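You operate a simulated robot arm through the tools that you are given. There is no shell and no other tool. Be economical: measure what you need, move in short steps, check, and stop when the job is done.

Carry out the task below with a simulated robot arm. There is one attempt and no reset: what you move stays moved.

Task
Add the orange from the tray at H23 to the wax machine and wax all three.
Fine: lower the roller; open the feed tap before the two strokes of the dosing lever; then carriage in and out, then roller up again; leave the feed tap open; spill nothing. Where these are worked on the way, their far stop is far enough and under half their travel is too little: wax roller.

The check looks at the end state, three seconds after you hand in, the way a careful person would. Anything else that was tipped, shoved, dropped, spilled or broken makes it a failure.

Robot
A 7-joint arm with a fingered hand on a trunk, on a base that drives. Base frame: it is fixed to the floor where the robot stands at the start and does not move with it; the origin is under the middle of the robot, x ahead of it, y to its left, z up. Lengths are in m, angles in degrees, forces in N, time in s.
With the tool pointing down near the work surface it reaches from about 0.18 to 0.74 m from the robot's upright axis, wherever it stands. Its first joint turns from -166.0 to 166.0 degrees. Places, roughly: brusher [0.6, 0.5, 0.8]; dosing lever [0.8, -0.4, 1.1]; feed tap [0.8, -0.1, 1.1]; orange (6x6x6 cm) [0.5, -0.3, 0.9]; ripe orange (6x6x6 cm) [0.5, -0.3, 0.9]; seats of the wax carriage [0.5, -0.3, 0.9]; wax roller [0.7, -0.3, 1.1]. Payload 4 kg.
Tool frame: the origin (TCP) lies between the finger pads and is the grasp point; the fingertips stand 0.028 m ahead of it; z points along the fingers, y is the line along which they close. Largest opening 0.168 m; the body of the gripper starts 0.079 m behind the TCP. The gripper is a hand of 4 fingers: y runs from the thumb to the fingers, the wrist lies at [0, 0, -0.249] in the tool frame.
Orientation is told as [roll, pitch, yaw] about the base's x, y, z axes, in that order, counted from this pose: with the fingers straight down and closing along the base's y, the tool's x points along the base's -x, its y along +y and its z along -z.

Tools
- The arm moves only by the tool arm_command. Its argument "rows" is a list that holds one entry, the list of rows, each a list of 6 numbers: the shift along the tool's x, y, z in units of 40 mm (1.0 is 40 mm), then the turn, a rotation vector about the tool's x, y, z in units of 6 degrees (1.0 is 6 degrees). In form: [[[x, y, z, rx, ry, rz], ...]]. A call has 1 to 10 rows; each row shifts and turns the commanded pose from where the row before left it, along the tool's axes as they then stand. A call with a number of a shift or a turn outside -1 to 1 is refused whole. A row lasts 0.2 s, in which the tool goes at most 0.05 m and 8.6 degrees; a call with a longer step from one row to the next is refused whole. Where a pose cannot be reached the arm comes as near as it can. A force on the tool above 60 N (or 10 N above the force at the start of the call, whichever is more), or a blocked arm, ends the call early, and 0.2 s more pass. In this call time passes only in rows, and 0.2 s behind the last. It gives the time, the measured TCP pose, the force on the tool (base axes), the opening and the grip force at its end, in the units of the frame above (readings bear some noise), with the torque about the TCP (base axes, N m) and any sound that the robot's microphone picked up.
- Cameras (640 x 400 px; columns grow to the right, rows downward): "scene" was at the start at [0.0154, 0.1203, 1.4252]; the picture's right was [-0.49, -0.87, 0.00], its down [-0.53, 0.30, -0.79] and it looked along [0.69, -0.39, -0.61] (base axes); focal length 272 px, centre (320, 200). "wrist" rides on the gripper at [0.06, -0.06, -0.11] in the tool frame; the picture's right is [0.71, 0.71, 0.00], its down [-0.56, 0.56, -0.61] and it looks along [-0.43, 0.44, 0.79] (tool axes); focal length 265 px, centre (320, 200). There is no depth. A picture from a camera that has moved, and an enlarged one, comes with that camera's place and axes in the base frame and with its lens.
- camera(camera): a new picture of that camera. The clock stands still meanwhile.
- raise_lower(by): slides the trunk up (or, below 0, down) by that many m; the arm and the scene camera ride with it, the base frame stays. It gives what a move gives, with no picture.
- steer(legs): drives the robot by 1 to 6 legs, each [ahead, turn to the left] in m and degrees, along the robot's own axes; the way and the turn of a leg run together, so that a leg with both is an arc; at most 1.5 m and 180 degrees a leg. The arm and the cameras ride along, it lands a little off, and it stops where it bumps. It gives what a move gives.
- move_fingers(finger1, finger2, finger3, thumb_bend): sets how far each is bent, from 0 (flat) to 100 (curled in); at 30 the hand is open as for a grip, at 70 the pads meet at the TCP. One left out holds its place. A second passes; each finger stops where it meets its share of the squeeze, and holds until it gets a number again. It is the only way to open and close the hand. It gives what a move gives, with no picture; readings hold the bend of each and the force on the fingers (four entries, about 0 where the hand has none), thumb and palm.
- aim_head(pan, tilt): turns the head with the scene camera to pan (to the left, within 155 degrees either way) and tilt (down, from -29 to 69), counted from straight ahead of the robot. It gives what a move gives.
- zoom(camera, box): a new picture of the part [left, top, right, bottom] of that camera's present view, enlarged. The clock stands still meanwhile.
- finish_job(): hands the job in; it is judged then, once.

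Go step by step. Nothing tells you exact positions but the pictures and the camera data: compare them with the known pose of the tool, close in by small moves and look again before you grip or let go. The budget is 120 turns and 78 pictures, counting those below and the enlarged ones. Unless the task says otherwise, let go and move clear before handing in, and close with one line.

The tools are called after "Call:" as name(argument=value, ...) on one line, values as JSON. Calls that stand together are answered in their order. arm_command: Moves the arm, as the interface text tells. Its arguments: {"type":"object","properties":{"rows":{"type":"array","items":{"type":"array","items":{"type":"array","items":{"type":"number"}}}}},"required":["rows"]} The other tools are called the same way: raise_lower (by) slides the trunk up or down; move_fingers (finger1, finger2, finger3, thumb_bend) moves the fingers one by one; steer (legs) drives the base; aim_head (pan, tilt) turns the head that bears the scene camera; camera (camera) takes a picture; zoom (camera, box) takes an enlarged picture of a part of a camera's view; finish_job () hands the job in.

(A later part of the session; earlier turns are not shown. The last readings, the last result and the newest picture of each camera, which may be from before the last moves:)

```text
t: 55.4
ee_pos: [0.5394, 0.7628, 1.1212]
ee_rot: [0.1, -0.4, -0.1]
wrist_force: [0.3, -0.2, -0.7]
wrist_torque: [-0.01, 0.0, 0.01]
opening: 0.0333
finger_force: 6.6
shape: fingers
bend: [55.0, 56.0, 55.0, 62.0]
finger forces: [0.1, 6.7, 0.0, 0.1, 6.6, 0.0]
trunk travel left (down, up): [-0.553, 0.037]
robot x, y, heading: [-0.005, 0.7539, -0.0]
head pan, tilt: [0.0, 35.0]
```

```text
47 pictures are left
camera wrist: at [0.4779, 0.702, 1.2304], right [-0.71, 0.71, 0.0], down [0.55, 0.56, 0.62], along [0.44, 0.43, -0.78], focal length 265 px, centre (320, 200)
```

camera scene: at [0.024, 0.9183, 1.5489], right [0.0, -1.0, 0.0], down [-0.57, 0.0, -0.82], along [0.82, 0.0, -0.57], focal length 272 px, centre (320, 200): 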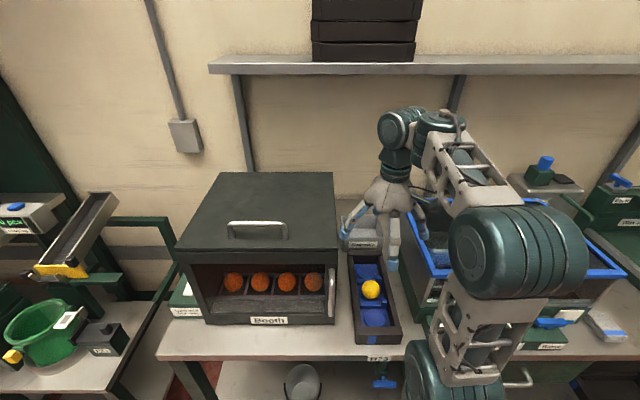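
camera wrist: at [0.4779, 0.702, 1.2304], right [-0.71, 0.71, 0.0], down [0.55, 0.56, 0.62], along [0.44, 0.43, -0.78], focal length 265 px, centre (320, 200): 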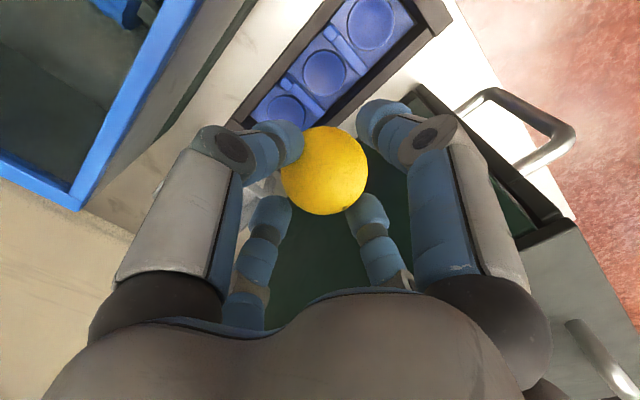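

The orange is firmly held. I retract and drive over to the wax unit.

Call:
arm_command(rows=[[[0.8, 0, 0, 0, 0, 0], [0.8, 0, 0, 0, 0, 0], [0.8, 0, 0, 0, 0, 0], [0.8, 0, 0, 0, 0, 0]]])

Call:
steer(legs=[[-0.35, 0], [0, -90], [1.0, 0], [0, 90]])

Call:
camera(camera="scene")

```text
t: 56.4
ee_pos: [0.4119, 0.7631, 1.1208]
ee_rot: [0.0, -0.5, -0.1]
wrist_force: [-0.7, -1.6, -1.4]
wrist_torque: [0.02, 0.03, -0.02]
opening: 0.0333
finger_force: 6.8
shape: fingers
bend: [55.0, 56.0, 55.0, 62.0]
finger forces: [0.0, 6.7, 0.0, 0.0, 6.6, 0.1]
trunk travel left (down, up): [-0.553, 0.037]
robot x, y, heading: [-0.0027, 0.7547, 0.1]
head pan, tilt: [0.0, 35.0]
```

```text
t: 71.1
ee_pos: [0.058, -0.2326, 1.1222]
ee_rot: [-0.1, -0.5, 0.5]
wrist_force: [0.9, 1.1, -0.4]
wrist_torque: [-0.03, 0.0, -0.01]
opening: 0.0334
finger_force: 6.3
shape: fingers
bend: [55.0, 56.0, 55.0, 62.0]
finger forces: [0.1, 6.6, 0.0, 0.1, 6.5, 0.1]
trunk travel left (down, up): [-0.553, 0.037]
robot x, y, heading: [-0.3592, -0.2467, 0.6]
head pan, tilt: [0.0, 35.0]
```

```text
46 pictures are left
camera scene: at [-0.3319, -0.0817, 1.5489], right [0.01, -1.0, 0.0], down [-0.57, -0.01, -0.82], along [0.82, 0.01, -0.57], focal length 272 px, centre (320, 200)
```

scene: 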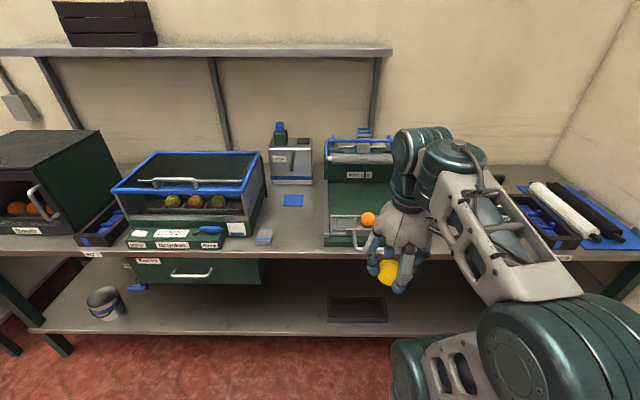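

The hand blocks the machine; I swing it to the right to view the wax unit head-on.

Call:
arm_command(rows=[[[0, -1, 0, 0, 0, 0], [0, -1, 0, 0, 0, 0], [0, -1, 0, 0, 0, 0], [0, -1, 0, 0, 0, 0], [0, -1, 0, 0, 0, 0], [0, -1, 0, 0, 0, 0], [0, -1, 0, 0, 0, 0]]])

Call:
zoom(camera="scene", box=[300, 120, 460, 260])

```text
t: 72.7
ee_pos: [0.0617, -0.5148, 1.1204]
ee_rot: [-0.2, -0.4, 0.5]
wrist_force: [0.6, 0.2, -0.9]
wrist_torque: [-0.01, 0.01, 0.01]
opening: 0.0333
finger_force: 6.7
shape: fingers
bend: [55.0, 56.0, 55.0, 62.0]
finger forces: [0.1, 6.5, 0.0, 0.1, 6.4, 0.1]
trunk travel left (down, up): [-0.553, 0.037]
robot x, y, heading: [-0.3598, -0.2472, 0.8]
head pan, tilt: [0.0, 35.0]
```

```text
2.86 times, centred on (380, 190) of scene
camera zoom: at [-0.3316, -0.0827, 1.549], right [0.01, -1.0, 0.0], down [-0.57, -0.01, -0.82], along [0.82, 0.01, -0.57], focal length 779 px, centre (149, 229)
```

zoom: 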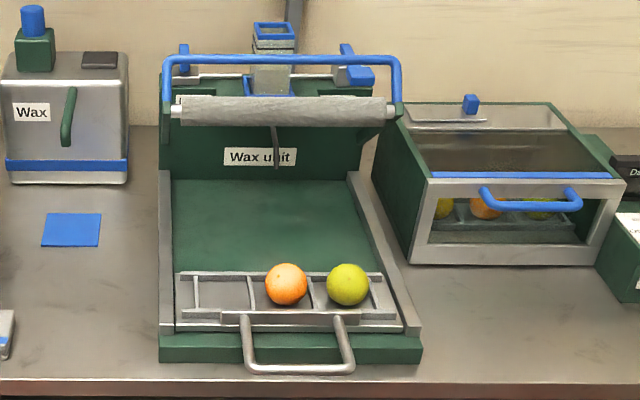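

Clear view: left seat is empty at about (0.492, −0.177), oranges' centres at z≈0.88. I bring the hand back, drive in, and turn it 45° so fingers clear the neighbour and rails.

Call:
arm_command(rows=[[[0, 1, 0, 0, 0, 0], [0, 1, 0, 0, 0, 0], [0, 1, 0, 0, 0, 0], [0, 1, 0, 0, 0, 0], [0, 1, 0, 0, 0, 0], [0, 1, 0, 0, 0, 0], [0, 1, 0, 0, 0, 0], [0, 1, 0, 0, 0, 0]]])

Call:
steer(legs=[[0.35, 0]])

Call:
arm_command(rows=[[[0, 0, 0, 0, 0, 1], [0, 0, 0, 0, 0, 1], [0, 0, 0, 0, 0, 1], [0, 0, 0, 0, 0, 1], [0, 0, 0, 0, 0, 1], [0, 0, 0, 0, 0, 1], [0, 0, 0, 0, 0, 1], [0, 0, 0, 0, 0, 0.5]]])

```text
t: 74.5
ee_pos: [0.0566, -0.1904, 1.1206]
ee_rot: [-0.2, -0.4, 0.5]
wrist_force: [0.5, 0.0, -0.6]
wrist_torque: [-0.03, 0.0, 0.02]
opening: 0.0331
finger_force: 6.5
shape: fingers
bend: [55.0, 56.0, 55.0, 62.0]
finger forces: [0.0, 6.3, 0.0, 0.1, 6.4, 0.0]
trunk travel left (down, up): [-0.553, 0.037]
robot x, y, heading: [-0.3579, -0.2448, 0.7]
head pan, tilt: [0.0, 35.0]
```

```text
t: 76.8
ee_pos: [0.4085, -0.1871, 1.1206]
ee_rot: [-0.1, -0.5, 0.6]
wrist_force: [-0.5, 0.4, -1.0]
wrist_torque: [-0.03, 0.0, 0.0]
opening: 0.0332
finger_force: 6.3
shape: fingers
bend: [55.0, 56.0, 55.0, 62.0]
finger forces: [0.1, 6.4, 0.1, 0.0, 6.5, 0.0]
trunk travel left (down, up): [-0.553, 0.037]
robot x, y, heading: [-0.0133, -0.2413, 0.7]
head pan, tilt: [0.0, 35.0]
```

```text
t: 78.6
ee_pos: [0.4082, -0.1875, 1.1198]
ee_rot: [0.3, -0.4, -44.6]
wrist_force: [0.6, 0.9, -0.7]
wrist_torque: [-0.02, 0.02, 0.0]
opening: 0.0333
finger_force: 6.4
shape: fingers
bend: [55.0, 56.0, 55.0, 62.0]
finger forces: [0.0, 6.4, 0.0, 0.0, 6.4, 0.1]
trunk travel left (down, up): [-0.553, 0.037]
robot x, y, heading: [-0.0084, -0.2416, 1.0]
head pan, tilt: [0.0, 35.0]
```

Now move over near the empty seat and lower to 1.0, then look.

Call:
arm_command(rows=[[[-0.5, 0.685, 0, 0, 0, 0], [-0.5, 0.685, 0, 0, 0, 0], [0, 0, 1, 0, 0, 0], [0, 0, 1, 0, 0, 0], [0, 0, 1, 0, 0, 0]]])

Call:
aim_head(pan=-5, tilt=45)

Call:
camera(camera="wrist")

Call:
camera(camera="scene")

```text
t: 79.8
ee_pos: [0.4738, -0.1762, 0.9998]
ee_rot: [0.2, -0.4, -44.5]
wrist_force: [0.0, -0.4, -0.5]
wrist_torque: [0.0, 0.03, 0.0]
opening: 0.0328
finger_force: 6.0
shape: fingers
bend: [55.0, 56.0, 55.0, 62.0]
finger forces: [0.0, 6.1, 0.1, 0.1, 5.9, 0.0]
trunk travel left (down, up): [-0.553, 0.037]
robot x, y, heading: [-0.0086, -0.2455, 0.9]
head pan, tilt: [0.0, 35.0]
```

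```text
t: 80.5
ee_pos: [0.4739, -0.1766, 1.0009]
ee_rot: [0.3, -0.4, -44.5]
wrist_force: [-0.1, -0.1, -1.2]
wrist_torque: [0.01, 0.01, 0.02]
opening: 0.0329
finger_force: 6.5
shape: fingers
bend: [55.0, 56.0, 55.0, 62.0]
finger forces: [0.0, 6.1, 0.1, 0.0, 5.9, 0.1]
trunk travel left (down, up): [-0.553, 0.037]
robot x, y, heading: [-0.0048, -0.2405, 0.6]
head pan, tilt: [-5.0, 45.0]
```

```text
44 pictures are left
camera wrist: at [0.3877, -0.177, 1.1098], right [-0.01, 1.0, 0.0], down [0.78, 0.01, 0.62], along [0.62, 0.0, -0.78], focal length 265 px, centre (320, 200)
```

wrist: 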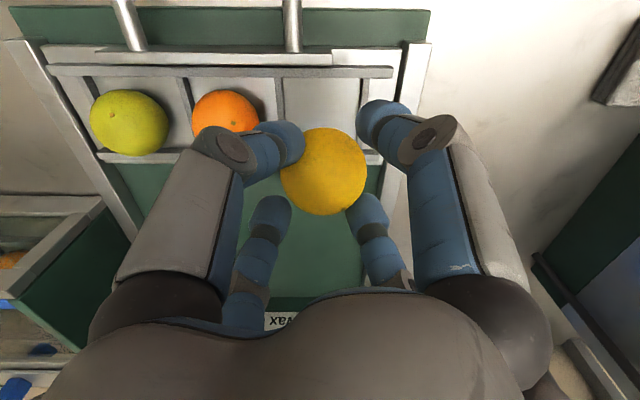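

```text
43 pictures are left
camera scene: at [0.0117, -0.0847, 1.5341], right [-0.08, -1.0, 0.0], down [-0.7, 0.05, -0.71], along [0.71, -0.05, -0.71], focal length 272 px, centre (320, 200)
```

scene: 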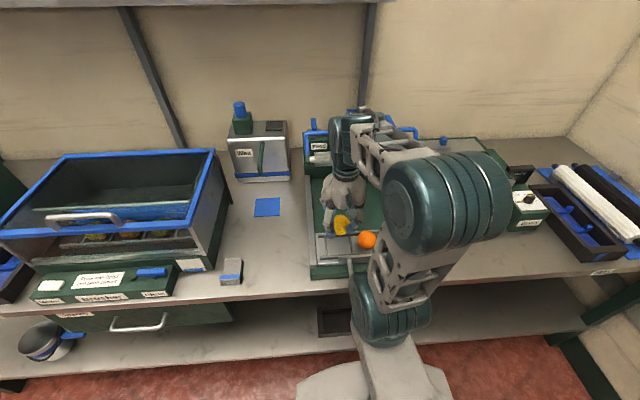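

Held ball sits right under the TCP and the seat centre is at about (0.481, −0.175). I align and descend to 0.935.

Call:
arm_command(rows=[[[-0.115, 0.17, 0, 0, 0, 0], [0, 0, 0.8, 0, 0, 0], [0, 0, 0.8, 0, 0, 0]]])

Call:
camera(camera="wrist")

Call:
zoom(camera="scene", box=[290, 170, 410, 280])

```text
t: 81.3
ee_pos: [0.4851, -0.1745, 0.9366]
ee_rot: [0.3, -0.4, -44.6]
wrist_force: [0.2, -1.4, -1.0]
wrist_torque: [-0.01, 0.01, -0.04]
opening: 0.0331
finger_force: 6.0
shape: fingers
bend: [55.0, 56.0, 55.0, 62.0]
finger forces: [0.0, 5.9, 0.0, 0.0, 5.9, 0.0]
trunk travel left (down, up): [-0.553, 0.037]
robot x, y, heading: [-0.0075, -0.2437, 0.6]
head pan, tilt: [-5.0, 45.0]
```

```text
42 pictures are left
camera wrist: at [0.3976, -0.1755, 1.0454], right [-0.01, 1.0, 0.0], down [0.78, 0.01, 0.62], along [0.62, 0.01, -0.78], focal length 265 px, centre (320, 200)
```

wrist: 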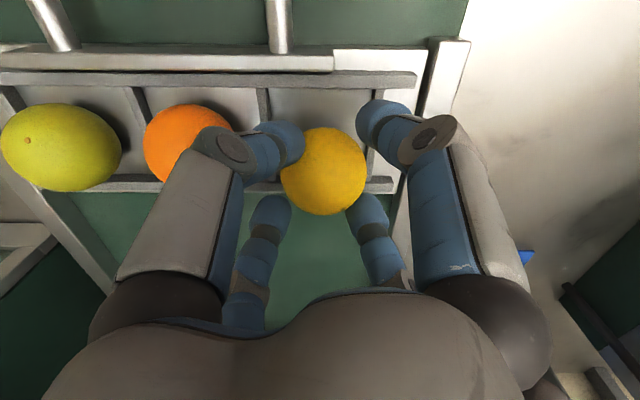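

```text
3.64 times, centred on (350, 225) of scene
camera zoom: at [0.012, -0.0847, 1.5341], right [-0.08, -1.0, 0.0], down [-0.71, 0.05, -0.71], along [0.7, -0.05, -0.71], focal length 991 px, centre (211, 109)
```

zoom: 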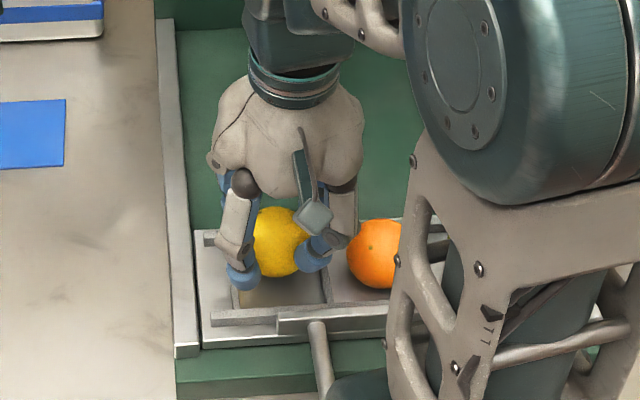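

Alignment is good (shift 4 mm back). Descend gently in small steps until contact.

Call:
arm_command(rows=[[[0.07, -0.07, 0.2, 0, 0, 0], [0, 0, 0.25, 0, 0, 0], [0, 0, 0.15, 0, 0, 0]]])

Call:
zoom(camera="scene", box=[290, 170, 410, 280])

```text
t: 82.1
ee_pos: [0.4784, -0.1753, 0.9141]
ee_rot: [0.3, -0.4, -44.5]
wrist_force: [-0.3, 1.3, 20.6]
wrist_torque: [0.13, 0.29, -0.12]
opening: 0.0328
finger_force: 13.7
shape: fingers
bend: [55.0, 54.0, 55.0, 62.0]
finger forces: [6.6, 8.4, 0.3, 0.0, 12.8, 0.0]
trunk travel left (down, up): [-0.553, 0.037]
robot x, y, heading: [-0.0085, -0.2415, 0.6]
head pan, tilt: [-5.0, 45.0]
```

```text
3.64 times, centred on (350, 225) of scene
camera zoom: at [0.0102, -0.0849, 1.5343], right [-0.08, -1.0, 0.0], down [-0.7, 0.05, -0.71], along [0.71, -0.05, -0.71], focal length 991 px, centre (211, 109)
```

zoom: 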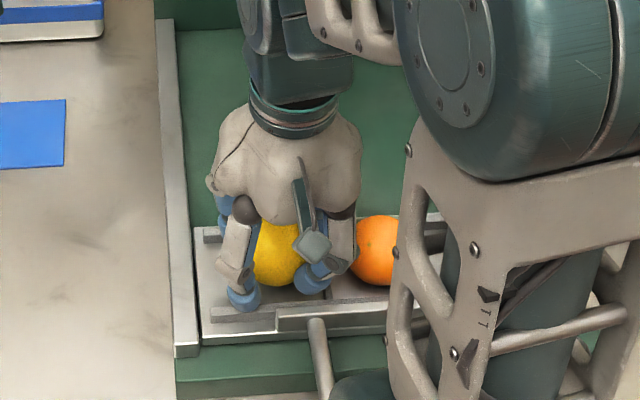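

Contact at 0.914. I check with the wrist camera whether the ball is seated or a finger is on a rail.

Call:
arm_command(rows=[[[0, 0, -0.1, 0, 0, 0]]])

Call:
camera(camera="wrist")

```text
t: 82.5
ee_pos: [0.4777, -0.1751, 0.9157]
ee_rot: [0.1, -0.3, -44.6]
wrist_force: [0.4, 0.4, -0.3]
wrist_torque: [0.01, 0.03, 0.01]
opening: 0.0336
finger_force: 8.3
shape: fingers
bend: [55.0, 54.0, 55.0, 61.0]
finger forces: [0.0, 8.1, 0.5, 0.0, 7.4, 0.0]
trunk travel left (down, up): [-0.553, 0.037]
robot x, y, heading: [-0.007, -0.2427, 0.5]
head pan, tilt: [-5.0, 45.0]
```

```text
39 pictures are left
camera wrist: at [0.3926, -0.1759, 1.0254], right [-0.01, 1.0, 0.0], down [0.79, 0.01, 0.62], along [0.62, 0.0, -0.79], focal length 265 px, centre (320, 200)
```

wrist: 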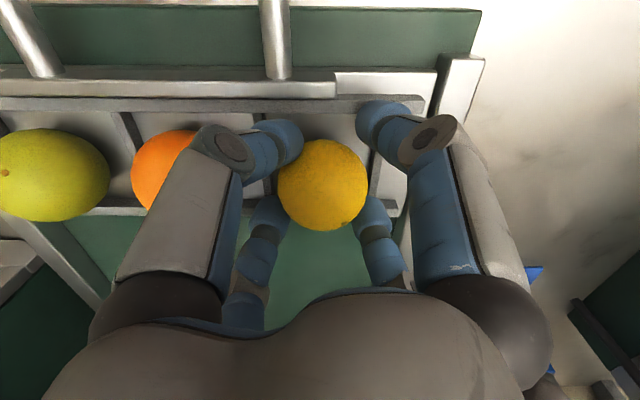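

The ball slid up slightly in the grip upon touching, so it's at seat height about 8 mm to the rear of centre. I shift forward-to-robot 5 mm, lower 2 mm and open slightly.

Call:
arm_command(rows=[[[0.09, -0.09, 0.05, 0, 0, 0]]])

Call:
move_fingers(finger2=52, thumb_bend=57)

Call:
camera(camera="wrist")

```text
t: 82.9
ee_pos: [0.4748, -0.1735, 0.9156]
ee_rot: [0.3, -0.3, -44.4]
wrist_force: [0.9, -1.0, 3.4]
wrist_torque: [-0.04, 0.02, 0.03]
opening: 0.0339
finger_force: 8.7
shape: fingers
bend: [55.0, 54.0, 55.0, 61.0]
finger forces: [0.0, 8.4, 0.5, 0.1, 8.8, 0.1]
trunk travel left (down, up): [-0.553, 0.037]
robot x, y, heading: [-0.0072, -0.2405, 0.4]
head pan, tilt: [-5.0, 45.0]
```

```text
t: 83.9
ee_pos: [0.4765, -0.1737, 0.9149]
ee_rot: [0.3, -0.4, -44.5]
wrist_force: [0.2, 0.0, 0.6]
wrist_torque: [0.01, -0.01, 0.03]
opening: 0.0404
finger_force: 0.1
shape: fingers
bend: [55.0, 52.0, 55.0, 56.0]
finger forces: [0.0, 0.0, 0.1, 0.1, 0.1, 0.0]
trunk travel left (down, up): [-0.553, 0.037]
robot x, y, heading: [-0.0059, -0.2439, 0.6]
head pan, tilt: [-5.0, 45.0]
```

```text
38 pictures are left
camera wrist: at [0.3884, -0.1759, 1.0238], right [-0.01, 1.0, 0.0], down [0.78, 0.01, 0.62], along [0.62, 0.0, -0.78], focal length 265 px, centre (320, 200)
```

wrist: 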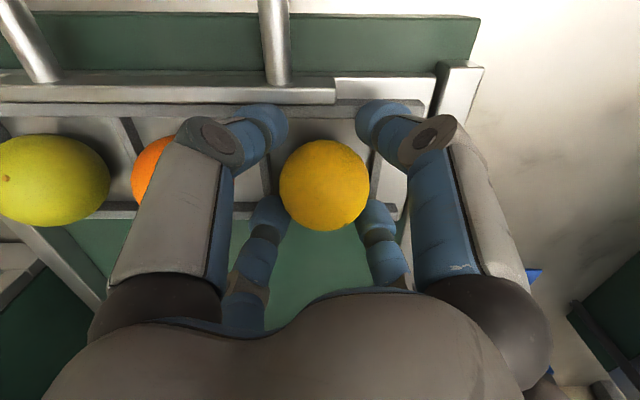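

The ball is released and sits in its seat in line with the others. I open a bit more and lift straight up.

Call:
move_fingers(finger1=52, finger2=50, finger3=52, thumb_bend=52)

Call:
arm_command(rows=[[[0, 0, -0.3, 0, 0, 0], [0, 0, -0.6, 0, 0, 0], [0, 0, -1, 0, 0, 0], [0, 0, -1, 0, 0, 0], [0, 0, -1, 0, 0, 0], [0, 0, -1, 0, 0, 0], [0, 0, -1, 0, 0, 0]]])

Call:
arm_command(rows=[[[0.8, 0, 0, 0, 0, 0], [0.8, 0, 0, 0, 0, -1], [0.8, 0, 0, 0, 0, -1], [0.8, 0, 0, 0, 0, -1], [0, 0, 0, 0, 0, -1], [0, 0, 0, 0, 0, -1], [0, 0, 0, 0, 0, -1], [0, 0, 0, 0, 0, -1], [0, 0, 0, 0, 0, -0.5]]])

Call:
camera(camera="wrist")

Call:
camera(camera="scene")

```text
t: 84.9
ee_pos: [0.4752, -0.1758, 0.9144]
ee_rot: [0.4, -0.4, -44.5]
wrist_force: [2.6, 0.2, 0.3]
wrist_torque: [-0.01, -0.02, 0.08]
opening: 0.0493
finger_force: 1.5
shape: fingers
bend: [52.0, 50.0, 52.0, 53.0]
finger forces: [0.1, 0.0, 0.1, 0.0, 2.8, 0.1]
trunk travel left (down, up): [-0.553, 0.037]
robot x, y, heading: [-0.0067, -0.2377, 0.9]
head pan, tilt: [-5.0, 45.0]
```

```text
t: 86.5
ee_pos: [0.4726, -0.1757, 1.1521]
ee_rot: [0.3, -0.3, -44.5]
wrist_force: [-0.3, -0.1, 0.6]
wrist_torque: [0.0, 0.0, 0.0]
opening: 0.0508
finger_force: 0.0
shape: fingers
bend: [52.0, 50.0, 52.0, 52.0]
finger forces: [0.0, 0.1, 0.0, 0.1, 0.1, 0.0]
trunk travel left (down, up): [-0.553, 0.037]
robot x, y, heading: [-0.0089, -0.2438, 0.9]
head pan, tilt: [-5.0, 45.0]
```

```text
t: 88.5
ee_pos: [0.3752, -0.0929, 1.15]
ee_rot: [0.0, -0.6, 0.5]
wrist_force: [0.6, -0.4, -0.3]
wrist_torque: [0.01, 0.03, -0.01]
opening: 0.0506
finger_force: 0.0
shape: fingers
bend: [52.0, 50.0, 52.0, 52.0]
finger forces: [0.0, 0.0, 0.0, 0.0, 0.1, 0.0]
trunk travel left (down, up): [-0.553, 0.037]
robot x, y, heading: [-0.0062, -0.2365, 0.9]
head pan, tilt: [-5.0, 45.0]
```

```text
37 pictures are left
camera wrist: at [0.3143, -0.1541, 1.2593], right [-0.71, 0.7, -0.01], down [0.55, 0.56, 0.62], along [0.44, 0.44, -0.79], focal length 265 px, centre (320, 200)
```

wrist: 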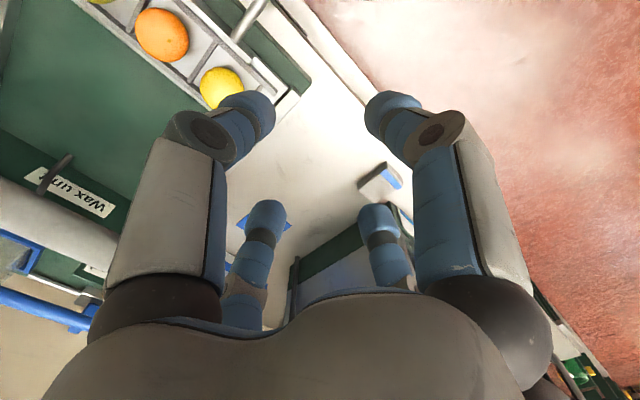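

```text
36 pictures are left
camera scene: at [0.0116, -0.0847, 1.5341], right [-0.08, -1.0, 0.0], down [-0.71, 0.05, -0.71], along [0.71, -0.05, -0.71], focal length 272 px, centre (320, 200)
```

scene: 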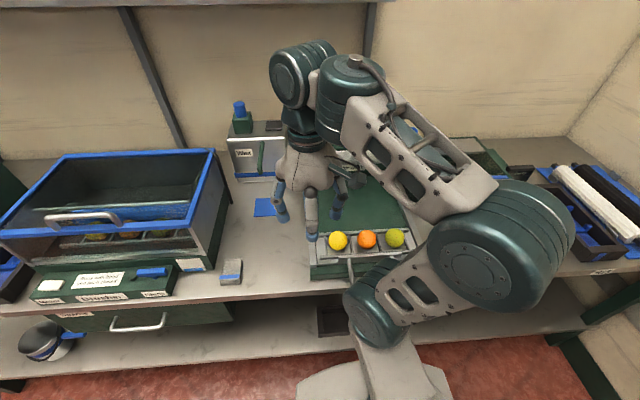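

All three oranges sit in the carriage. I swing the arm right to view roller, tap and lever closely.

Call:
arm_command(rows=[[[0, -1, 0, 0, 0, 0], [0, -1, 0, 0, 0, 0], [0, -1, 0, 0, 0, 0], [0, -1, 0, 0, 0, 0], [0, -1, 0, 0, 0, 0], [0, -1, 0, 0, 0, 0], [0, -1, 0, 0, 0, 0], [0, -1, 0, 0, 0, 0], [0, -1, 0, 0, 0, 0], [0, -1, 0, 0, 0, 0]]])

Call:
aim_head(pan=-14, tilt=35)

Call:
camera(camera="scene")

Call:
zoom(camera="scene", box=[220, 100, 380, 200])

```text
t: 90.7
ee_pos: [0.3797, -0.4942, 1.1499]
ee_rot: [0.1, -0.5, 0.6]
wrist_force: [0.2, 0.2, -0.1]
wrist_torque: [0.0, 0.02, 0.0]
opening: 0.0508
finger_force: 0.0
shape: fingers
bend: [52.0, 50.0, 52.0, 52.0]
finger forces: [0.0, 0.0, 0.1, 0.0, 0.0, 0.0]
trunk travel left (down, up): [-0.553, 0.037]
robot x, y, heading: [-0.0059, -0.2412, 0.7]
head pan, tilt: [-5.0, 45.0]
```

```text
t: 91.4
ee_pos: [0.3802, -0.492, 1.1511]
ee_rot: [0.0, -0.5, 0.5]
wrist_force: [0.3, 0.3, -0.7]
wrist_torque: [0.0, 0.0, 0.01]
opening: 0.0508
finger_force: 0.1
shape: fingers
bend: [52.0, 50.0, 52.0, 52.0]
finger forces: [0.1, 0.0, 0.1, 0.1, 0.0, 0.0]
trunk travel left (down, up): [-0.553, 0.037]
robot x, y, heading: [-0.0082, -0.2445, 0.5]
head pan, tilt: [-14.0, 35.0]
```

```text
35 pictures are left
camera scene: at [0.0162, -0.0991, 1.5489], right [-0.23, -0.97, 0.0], down [-0.56, 0.13, -0.82], along [0.8, -0.19, -0.57], focal length 272 px, centre (320, 200)
```

scene: 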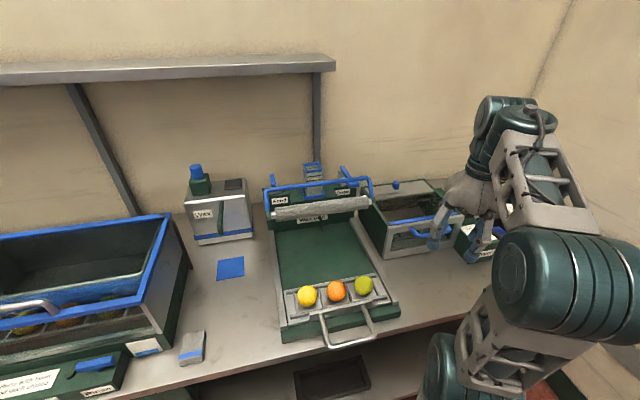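

```text
4.00 times, centred on (300, 150) of scene
camera zoom: at [0.0162, -0.0991, 1.5489], right [-0.23, -0.97, 0.0], down [-0.56, 0.13, -0.82], along [0.8, -0.19, -0.57], focal length 1090 px, centre (400, 400)
```

zoom: 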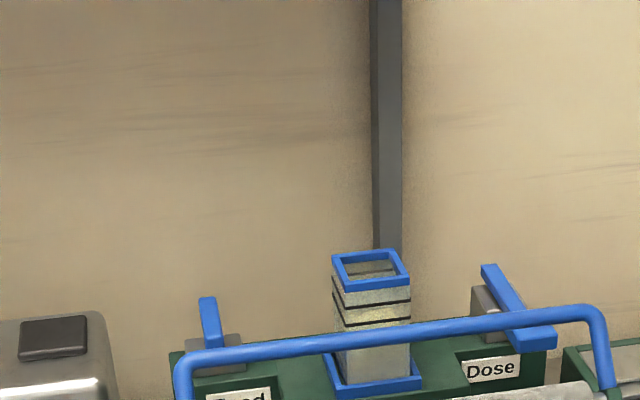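

Call:
zoom(camera="scene", box=[255, 150, 385, 235])

```text
4.71 times, centred on (320, 192) of scene
camera zoom: at [0.0162, -0.0991, 1.5489], right [-0.23, -0.97, 0.0], down [-0.56, 0.13, -0.82], along [0.8, -0.19, -0.57], focal length 1282 px, centre (320, 235)
```

zoom: 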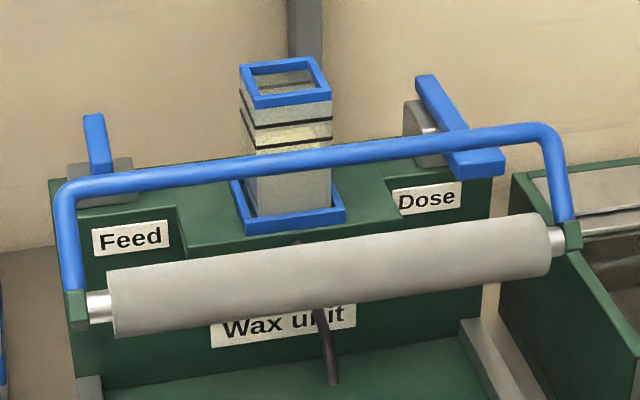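

Bar is at roughly x≈0.71, z≈1.115 with the roller (0.66, 1.06) in front of the box (top ≈1.03). Plan: with a closed fist go behind the bar at y≈−0.15, pull it toward me, then press it down. First step closer and get into position above.

Call:
move_fingers(finger1=68, finger2=68, finger3=68, thumb_bend=68)

Call:
steer(legs=[[0.05, 0]])

Call:
arm_command(rows=[[[0, 1, -1, 0, 0, 0], [0, 1, -1, 0, 0, 0], [0, 1, 0, 0, 0, 0], [0, 1, 0, 0, 0, 0], [0, 1, 0, 0, 0, 0], [0, 1, 0, 0, 0, 0], [0, 1, 0, 0, 0, 0], [0, 1, 0, 0, 0, 0], [0, 0.5, 0, 0, 0, 0]]])

Call:
arm_command(rows=[[[-1, 0, 0, 0, 0, 0], [-1, 0, 0, 0, 0, 0], [-1, 0, 0, 0, 0, 0], [-1, 0, 0, 0, 0, 0]]])

Call:
camera(camera="wrist")

Call:
camera(camera="scene")

```text
t: 92.4
ee_pos: [0.3788, -0.4938, 1.1499]
ee_rot: [-0.1, -0.5, 0.5]
wrist_force: [-0.4, -0.3, -0.4]
wrist_torque: [-0.02, 0.02, 0.0]
opening: 0.0047
finger_force: 0.1
shape: fingers
bend: [68.0, 68.0, 68.0, 68.0]
finger forces: [0.1, 0.1, 0.0, 0.0, 0.1, 0.0]
trunk travel left (down, up): [-0.553, 0.037]
robot x, y, heading: [-0.0049, -0.2403, 0.6]
head pan, tilt: [-14.0, 35.0]
```

```text
t: 93.3
ee_pos: [0.4315, -0.4927, 1.1509]
ee_rot: [-0.1, -0.3, 0.7]
wrist_force: [0.6, -0.1, 0.6]
wrist_torque: [-0.01, -0.01, -0.04]
opening: 0.0043
finger_force: 0.1
shape: fingers
bend: [68.0, 68.0, 68.0, 68.0]
finger forces: [0.0, 0.0, 0.0, 0.0, 0.0, 0.0]
trunk travel left (down, up): [-0.553, 0.037]
robot x, y, heading: [0.0434, -0.2399, 0.4]
head pan, tilt: [-14.0, 35.0]
```

```text
refused: row 1 steps farther than a row can; nothing moved
```

```text
t: 94.3
ee_pos: [0.5905, -0.4903, 1.1517]
ee_rot: [-0.1, -0.4, 0.6]
wrist_force: [-0.4, -0.1, -0.1]
wrist_torque: [-0.01, -0.01, -0.04]
opening: 0.0044
finger_force: 0.1
shape: fingers
bend: [68.0, 68.0, 68.0, 68.0]
finger forces: [0.0, 0.0, 0.0, 0.0, 0.0, 0.1]
trunk travel left (down, up): [-0.553, 0.037]
robot x, y, heading: [0.0432, -0.239, 0.6]
head pan, tilt: [-14.0, 35.0]
```

```text
32 pictures are left
camera wrist: at [0.5304, -0.5517, 1.2604], right [-0.71, 0.7, -0.01], down [0.55, 0.56, 0.62], along [0.44, 0.44, -0.79], focal length 265 px, centre (320, 200)
```

wrist: 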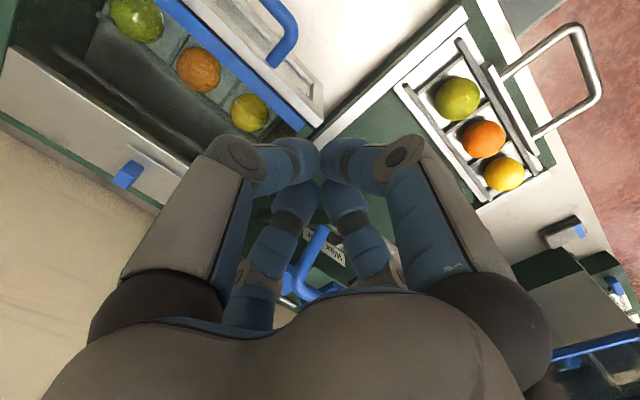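

```text
31 pictures are left
camera scene: at [0.0677, -0.0984, 1.5489], right [-0.23, -0.97, 0.0], down [-0.56, 0.13, -0.82], along [0.8, -0.19, -0.57], focal length 272 px, centre (320, 200)
```

scene: 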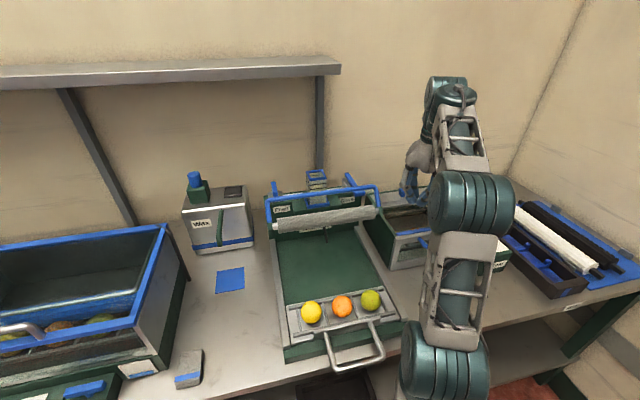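

The first move was refused (step too long), so the hand is over the right-hand machine, clear. I go up, then left to y≈−0.15 and check.

Call:
arm_command(rows=[[[0, 0, -1, 0, 0, 0], [0, 0, -1, 0, 0, 0], [0, 1, 0, 0, 0, 0], [0, 1, 0, 0, 0, 0], [0, 1, 0, 0, 0, 0], [0, 1, 0, 0, 0, 0], [0, 1, 0, 0, 0, 0], [0, 1, 0, 0, 0, 0], [0, 1, 0, 0, 0, 0], [0, 1, 0, 0, 0, 0]]])

Call:
arm_command(rows=[[[-1, 0.4, 0, 0, 0, 0], [-1, 0, 0, 0, 0, 0], [-1, 0, 0, 0, 0, 0], [-1, 0, 0, 0, 0, 0], [-0.2, 0, 0, 0, 0, 0]]])

Call:
camera(camera="wrist")

Call:
zoom(camera="scene", box=[240, 80, 400, 260])

```text
t: 96.5
ee_pos: [0.5864, -0.1677, 1.2023]
ee_rot: [-0.1, -0.5, 0.5]
wrist_force: [-0.2, 0.4, -0.2]
wrist_torque: [0.0, 0.0, 0.0]
opening: 0.0042
finger_force: 0.1
shape: fingers
bend: [68.0, 68.0, 68.0, 68.0]
finger forces: [0.0, 0.0, 0.1, 0.0, 0.1, 0.0]
out of reach, approached as far as the arm can: row 2
trunk travel left (down, up): [-0.553, 0.037]
robot x, y, heading: [0.0401, -0.2412, 0.5]
head pan, tilt: [-14.0, 35.0]
```

```text
t: 97.7
ee_pos: [0.6517, -0.1488, 1.1986]
ee_rot: [0.0, -0.5, 0.6]
wrist_force: [0.3, -0.7, 1.2]
wrist_torque: [-0.03, -0.02, -0.01]
opening: 0.004
finger_force: 0.0
shape: fingers
bend: [68.0, 68.0, 68.0, 68.0]
finger forces: [0.0, 0.0, 0.0, 0.0, 0.0, 0.0]
out of reach, approached as far as the arm can: row 2, 3, 4, 5
trunk travel left (down, up): [-0.553, 0.037]
robot x, y, heading: [0.0433, -0.2421, 0.9]
head pan, tilt: [-14.0, 35.0]
```

```text
30 pictures are left
camera wrist: at [0.5906, -0.2095, 1.3065], right [-0.71, 0.7, -0.01], down [0.55, 0.56, 0.62], along [0.44, 0.44, -0.79], focal length 265 px, centre (320, 200)
```

wrist: 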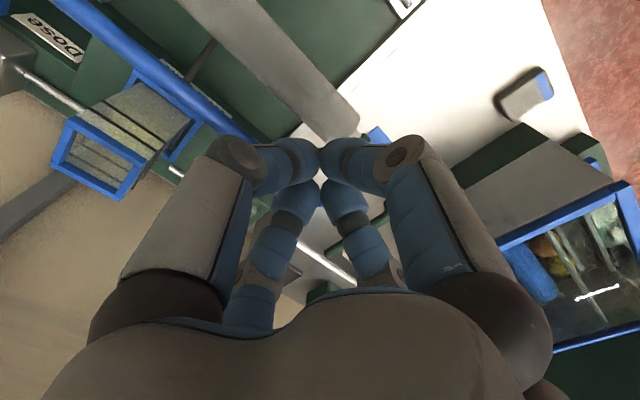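

```text
2.22 times, centred on (320, 170) of scene
camera zoom: at [0.0669, -0.0982, 1.5489], right [-0.23, -0.97, 0.0], down [-0.56, 0.13, -0.82], along [0.8, -0.19, -0.57], focal length 606 px, centre (320, 267)
```

zoom: 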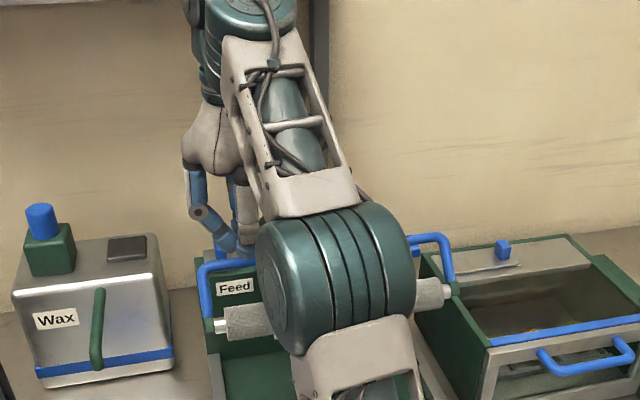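

Tool-down can't reach there, so I tilt the hand forward 45°: its underside can then push the bar toward me and down. Raise the trunk a bit and tilt.

Call:
raise_lower(by=0.035)

Call:
arm_command(rows=[[[0, 0, 0, 0, -1, 0], [0, 0, 0, 0, -1, 0], [0, 0, 0, 0, -1, 0], [0, 0, 0, 0, -1, 0], [0, 0, 0, 0, -1, 0], [0, 0, 0, 0, -1, 0], [0, 0, 0, 0, -1, 0], [0, 0, 0, 0, -0.5, 0]]])

Call:
zoom(camera="scene", box=[240, 80, 400, 260])

```text
t: 98.5
ee_pos: [0.6518, -0.1484, 1.2321]
ee_rot: [0.0, -0.3, 0.6]
wrist_force: [-0.3, -0.4, -0.3]
wrist_torque: [0.01, -0.02, 0.0]
opening: 0.0042
finger_force: 0.0
shape: fingers
bend: [68.0, 68.0, 68.0, 68.0]
finger forces: [0.0, 0.0, 0.0, 0.0, 0.1, 0.0]
trunk travel left (down, up): [-0.588, 0.002]
robot x, y, heading: [0.0476, -0.2427, 0.7]
head pan, tilt: [-14.0, 35.0]
```

```text
t: 100.3
ee_pos: [0.6507, -0.1484, 1.2339]
ee_rot: [-0.1, -45.6, 0.7]
wrist_force: [0.7, 0.4, 0.1]
wrist_torque: [-0.01, -0.01, 0.01]
opening: 0.004
finger_force: 0.0
shape: fingers
bend: [68.0, 68.0, 68.0, 68.0]
finger forces: [0.0, 0.0, 0.0, 0.0, 0.1, 0.0]
trunk travel left (down, up): [-0.588, 0.002]
robot x, y, heading: [0.0402, -0.2402, 0.7]
head pan, tilt: [-14.0, 35.0]
```

```text
2.22 times, centred on (320, 170) of scene
camera zoom: at [0.0658, -0.0981, 1.584], right [-0.23, -0.97, 0.0], down [-0.56, 0.13, -0.82], along [0.8, -0.19, -0.57], focal length 606 px, centre (320, 267)
```

zoom: 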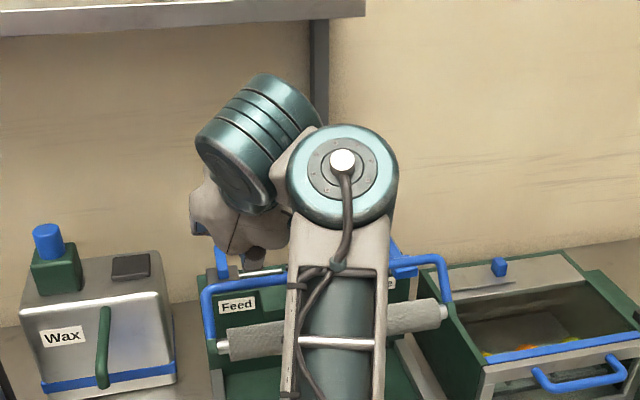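

Tilted well. Move forward over the bar so the fingers reach past it.

Call:
arm_command(rows=[[[-0.4, 0, 0.7, 0, 0, 0], [-0.4, 0, 0.8, 0, 0, 0], [0, 0, 0.8, 0, 0, 0], [0, 0, 0.76, 0, 0, 0]]])

Call:
camera(camera="wrist")

Call:
zoom(camera="scene", box=[240, 80, 400, 260])

```text
t: 101.3
ee_pos: [0.7615, -0.1472, 1.1687]
ee_rot: [-0.1, -45.4, 0.6]
wrist_force: [0.7, -0.3, -0.1]
wrist_torque: [0.0, 0.0, 0.0]
opening: 0.0042
finger_force: 0.1
shape: fingers
bend: [68.0, 68.0, 68.0, 68.0]
finger forces: [0.0, 0.1, 0.2, 0.0, 0.1, 0.0]
trunk travel left (down, up): [-0.588, 0.002]
robot x, y, heading: [0.0409, -0.2455, 0.8]
head pan, tilt: [-14.0, 35.0]
```

```text
27 pictures are left
camera wrist: at [0.6424, -0.2093, 1.203], right [-0.5, 0.7, -0.5], down [-0.05, 0.56, 0.83], along [0.86, 0.44, -0.24], focal length 265 px, centre (320, 200)
```

wrist: 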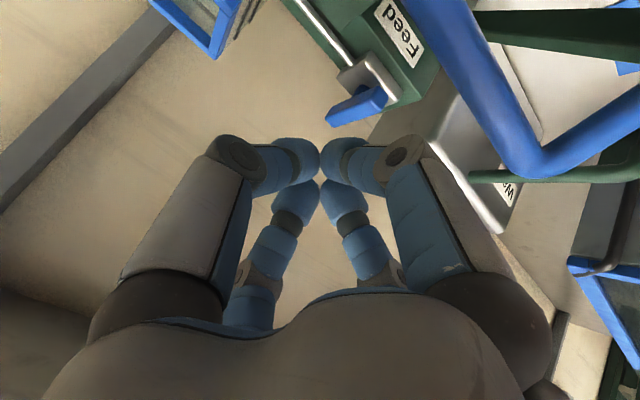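

```text
2.22 times, centred on (320, 170) of scene
camera zoom: at [0.0672, -0.0982, 1.5839], right [-0.23, -0.97, 0.0], down [-0.56, 0.13, -0.82], along [0.8, -0.19, -0.57], focal length 606 px, centre (320, 267)
```

zoom: 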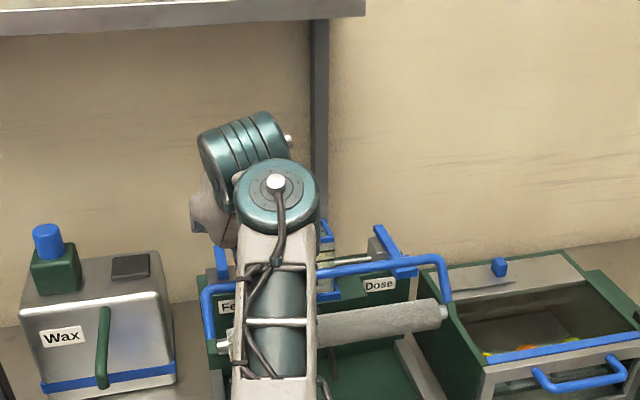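

The bar lies just below my fingers (corner at (0.696, −0.10, 1.117)); the feed tap handle stands upright behind at about (0.86, −0.13, 1.06). Now push the bar along (−x, −z).

Call:
arm_command(rows=[[[0.8, 0, 0, 0, 0, 0], [0.5, 0, 0, 0, 0, 0], [0.5, 0, 0, 0, 0, 0], [0.5, 0, 0, 0, 0, 0]]])

Call:
zoom(camera="scene", box=[240, 80, 400, 260])

```text
t: 102.3
ee_pos: [0.6956, -0.1482, 1.1042]
ee_rot: [0.0, -45.4, 0.6]
wrist_force: [-1.0, 0.3, -0.1]
wrist_torque: [0.02, 0.02, 0.06]
opening: 0.0039
finger_force: 0.1
shape: fingers
bend: [68.0, 68.0, 68.0, 68.0]
finger forces: [0.1, 0.0, 0.0, 0.0, 0.1, 0.0]
trunk travel left (down, up): [-0.588, 0.002]
robot x, y, heading: [0.0429, -0.2369, 0.5]
head pan, tilt: [-14.0, 35.0]
```

```text
2.22 times, centred on (320, 170) of scene
camera zoom: at [0.0665, -0.0984, 1.5839], right [-0.23, -0.97, 0.0], down [-0.56, 0.13, -0.82], along [0.8, -0.19, -0.57], focal length 606 px, centre (320, 267)
```

zoom: 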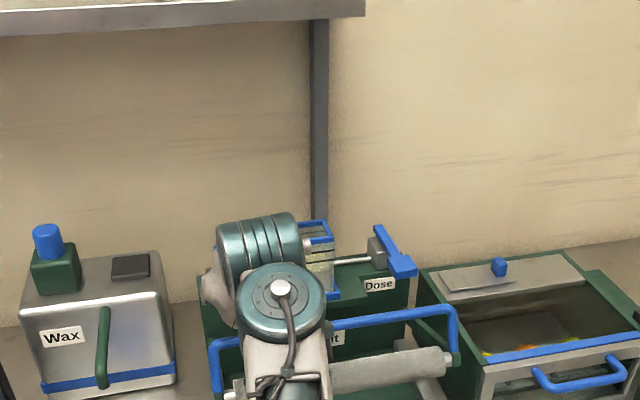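

The roller bar moves easily. Continue, bending the path more downward.

Call:
arm_command(rows=[[[0.5, 0, 0.1, 0, 0, 0], [0.5, 0, 0.2, 0, 0, 0], [0.45, 0, 0.3, 0, 0, 0], [0.4, 0, 0.3, 0, 0, 0]]])

Call:
zoom(camera="scene", box=[240, 130, 400, 310])

```text
t: 103.3
ee_pos: [0.7076, -0.1366, 1.0359]
ee_rot: [-0.1, -45.4, 0.5]
wrist_force: [-0.7, 0.4, 0.0]
wrist_torque: [0.01, 0.03, -0.01]
opening: 0.0039
finger_force: 0.1
shape: fingers
bend: [68.0, 68.0, 68.0, 68.0]
finger forces: [0.1, 0.0, 0.1, 0.0, 0.0, 0.0]
out of reach, approached as far as the arm can: row 1, 2, 3, 4
trunk travel left (down, up): [-0.588, 0.002]
robot x, y, heading: [0.0414, -0.2422, 0.7]
head pan, tilt: [-14.0, 35.0]
```

```text
2.22 times, centred on (320, 220) of scene
camera zoom: at [0.0668, -0.0982, 1.5839], right [-0.23, -0.97, 0.0], down [-0.56, 0.13, -0.82], along [0.8, -0.19, -0.57], focal length 606 px, centre (320, 156)
```

zoom: 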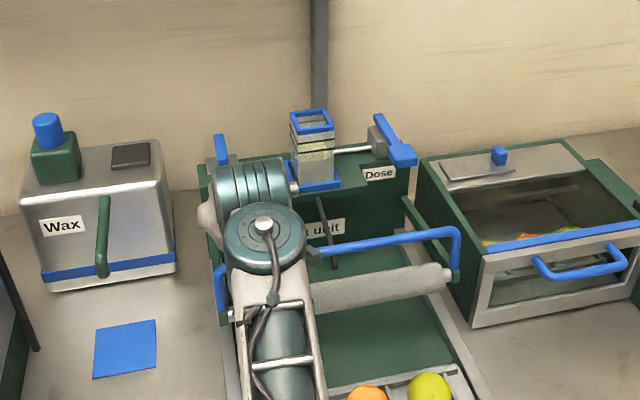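

Roller has dropped ahead of the hand (now about z≈0.95). I lift the hand off, then check whether the roller is at its lower stop.

Call:
arm_command(rows=[[[-0.6, 0, -0.6, 0, 0, 0], [-0.6, 0, -0.6, 0, 0, 0], [-0.7, 0, -0.7, 0, 0, 0], [-0.7, 0, -0.7, 0, 0, 0], [-0.7, 0, -0.7, 0, 0, 0]]])

Call:
zoom(camera="scene", box=[240, 130, 400, 310])

```text
t: 104.5
ee_pos: [0.7063, -0.1369, 1.2205]
ee_rot: [-0.2, -45.4, 0.6]
wrist_force: [-0.2, 0.2, 0.1]
wrist_torque: [0.03, -0.01, 0.02]
opening: 0.0039
finger_force: 0.0
shape: fingers
bend: [68.0, 68.0, 68.0, 68.0]
finger forces: [0.0, 0.0, 0.1, 0.1, 0.0, 0.1]
trunk travel left (down, up): [-0.588, 0.002]
robot x, y, heading: [0.0428, -0.2399, 0.5]
head pan, tilt: [-14.0, 35.0]
```

```text
2.22 times, centred on (320, 220) of scene
camera zoom: at [0.067, -0.0983, 1.5838], right [-0.23, -0.97, 0.0], down [-0.56, 0.13, -0.82], along [0.8, -0.19, -0.57], focal length 606 px, centre (320, 156)
```

zoom: 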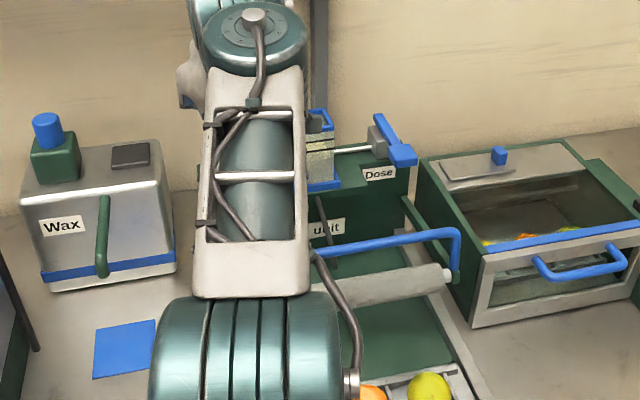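

The roller stays put near horizontal. To be sure it's at its stop, I'll straighten the hand and press the bar gently from above.

Call:
arm_command(rows=[[[0.6, 0, -0.6, 0, 0, 0], [0.6, 0, -0.6, 0, 0, 0], [0.3, 0, -0.3, 0, 0, 0], [0, 0, 0, 0, 1, 0], [0, 0, 0, 0, 1, 0], [0, 0, 0, 0, 1, 0], [0, 0, 0, 0, 1, 0], [0, 0, 0, 0, 1, 0]]])

Call:
camera(camera="wrist")

```text
t: 106.3
ee_pos: [0.6225, -0.1434, 1.2217]
ee_rot: [0.0, -15.3, 0.2]
wrist_force: [0.2, -0.9, 0.1]
wrist_torque: [0.0, -0.04, 0.0]
opening: 0.0038
finger_force: 0.1
shape: fingers
bend: [68.0, 68.0, 68.0, 68.0]
finger forces: [0.0, 0.1, 0.0, 0.0, 0.0, 0.0]
trunk travel left (down, up): [-0.588, 0.002]
robot x, y, heading: [0.0447, -0.2419, 0.7]
head pan, tilt: [-14.0, 35.0]
```

```text
22 pictures are left
camera wrist: at [0.5343, -0.2034, 1.311], right [-0.68, 0.71, -0.19], down [0.37, 0.56, 0.74], along [0.63, 0.44, -0.65], focal length 265 px, centre (320, 200)
```

wrist: 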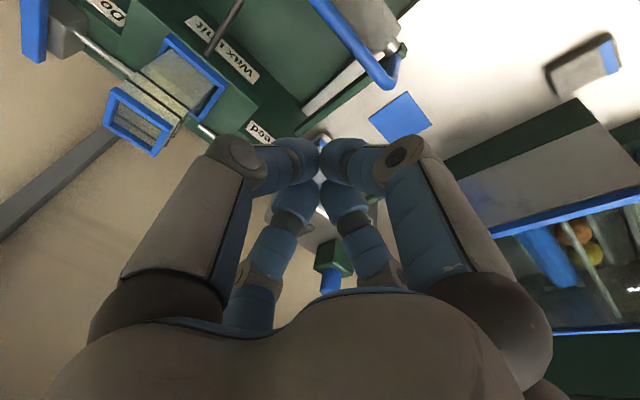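

Bar is at (0.612, 1.036). Descend on it at y≈−0.145 and press.

Call:
arm_command(rows=[[[0.31, 0, 0.83, 0, 0, 0], [0.31, 0, 0.83, 0, 0, 0], [0.31, 0, 0.83, 0, 0, 0], [0.31, 0, 0.83, 0, 0, 0], [0.05, 0, 0.2, 0, 0, 0], [0.05, 0, 0.2, 0, 0, 0], [0.05, 0, 0.2, 0, 0, 0]]])

```text
t: 107.9
ee_pos: [0.609, -0.1382, 1.0556]
ee_rot: [0.0, -15.5, 0.7]
wrist_force: [0.3, 0.4, -0.3]
wrist_torque: [0.03, 0.02, 0.01]
opening: 0.0044
finger_force: 0.1
shape: fingers
bend: [68.0, 68.0, 68.0, 68.0]
finger forces: [0.1, 0.0, 0.0, 0.0, 0.0, 0.0]
trunk travel left (down, up): [-0.588, 0.002]
robot x, y, heading: [0.0472, -0.2416, 0.7]
head pan, tilt: [-14.0, 35.0]
```

Call:
arm_command(rows=[[[0.05, 0, 0.2, 0, 0, 0], [0.05, 0, 0.2, 0, 0, 0], [0.05, 0, 0.2, 0, 0, 0]]])

Call:
camera(camera="wrist")

```text
t: 108.8
ee_pos: [0.6059, -0.1366, 1.0444]
ee_rot: [-0.5, -16.8, 0.7]
wrist_force: [-24.5, 0.4, 30.9]
wrist_torque: [-0.01, 0.98, -0.05]
opening: 0.0054
finger_force: 18.9
shape: fingers
bend: [73.0, 68.0, 68.0, 68.0]
finger forces: [38.1, 0.1, 0.0, 0.0, 0.1, 0.0]
trunk travel left (down, up): [-0.588, 0.002]
robot x, y, heading: [0.0444, -0.2406, 1.0]
head pan, tilt: [-14.0, 35.0]
stopped in row 3: the force on the tool passed its limit at 63 N (the readings are from after the stop); the commanded pose is now the measured one
```

```text
21 pictures are left
camera wrist: at [0.5172, -0.1989, 1.1323], right [-0.69, 0.7, -0.21], down [0.35, 0.57, 0.75], along [0.64, 0.44, -0.63], focal length 265 px, centre (320, 200)
```

wrist: 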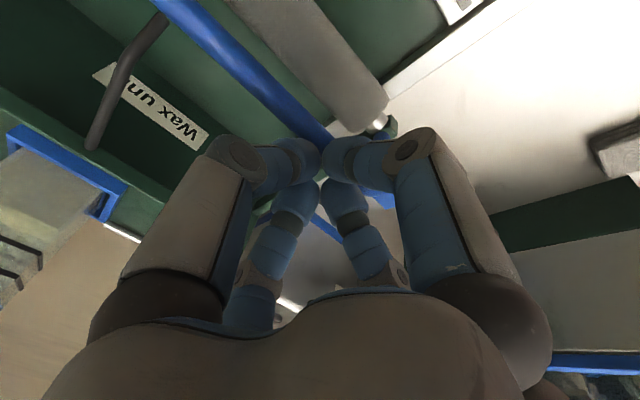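

The bar doesn't yield at 60 N, so the roller is at its lower stop. I lift off, tilt forward again and look closely at the feed tap.

Call:
arm_command(rows=[[[-0.2, 0, -0.7, 0, 0, 0], [-0.25, 0, -0.85, 0, 0, 0], [-0.25, 0, -0.85, 0, 0, 0], [-0.25, 0, -0.85, 0, 0, 0], [0, 0, 0, 0, -1, 0], [0, 0, 0, 0, -1, 0], [0, 0, 0, 0, -1, 0], [0, 0, 0, 0, -1, 0], [0, 0, 0, 0, -1, 0]]])

Call:
arm_command(rows=[[[-0.6, 0, 0.6, 0, 0, 0], [-0.6, 0, 0.6, 0, 0, 0], [-0.6, 0, 0.6, 0, 0, 0], [-0.4, 0, 0.4, 0, 0, 0]]])

Call:
zoom(camera="wrist", box=[160, 0, 480, 180])

```text
t: 110.8
ee_pos: [0.6289, -0.123, 1.1937]
ee_rot: [0.8, -41.0, 0.7]
wrist_force: [-0.1, 0.1, 1.0]
wrist_torque: [0.01, 0.02, 0.01]
opening: 0.004
finger_force: 0.0
shape: fingers
bend: [68.0, 68.0, 68.0, 68.0]
finger forces: [0.0, 0.0, 0.0, 0.1, 0.0, 0.0]
out of reach, approached as far as the arm can: row 8, 9
trunk travel left (down, up): [-0.588, 0.002]
robot x, y, heading: [0.0422, -0.2432, 0.8]
head pan, tilt: [-14.0, 35.0]
```

```text
t: 111.8
ee_pos: [0.7555, -0.1208, 1.1836]
ee_rot: [0.9, -40.8, 0.8]
wrist_force: [0.7, -0.3, -0.4]
wrist_torque: [0.01, 0.02, 0.02]
opening: 0.0042
finger_force: 0.0
shape: fingers
bend: [68.0, 68.0, 68.0, 68.0]
finger forces: [0.0, 0.0, 0.0, 0.1, 0.0, 0.0]
trunk travel left (down, up): [-0.588, 0.002]
robot x, y, heading: [0.0434, -0.2441, 0.6]
head pan, tilt: [-14.0, 35.0]
```

```text
2.00 times, centred on (320, 90) of wrist
camera zoom: at [0.6392, -0.1843, 1.2267], right [-0.55, 0.7, -0.45], down [0.01, 0.55, 0.84], along [0.83, 0.46, -0.31], focal length 531 px, centre (320, 420)
```

zoom: 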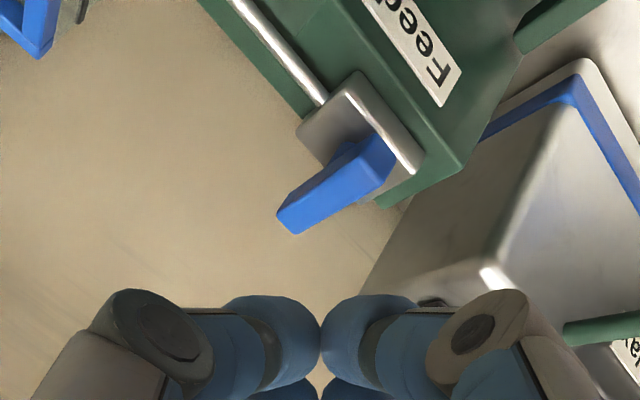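

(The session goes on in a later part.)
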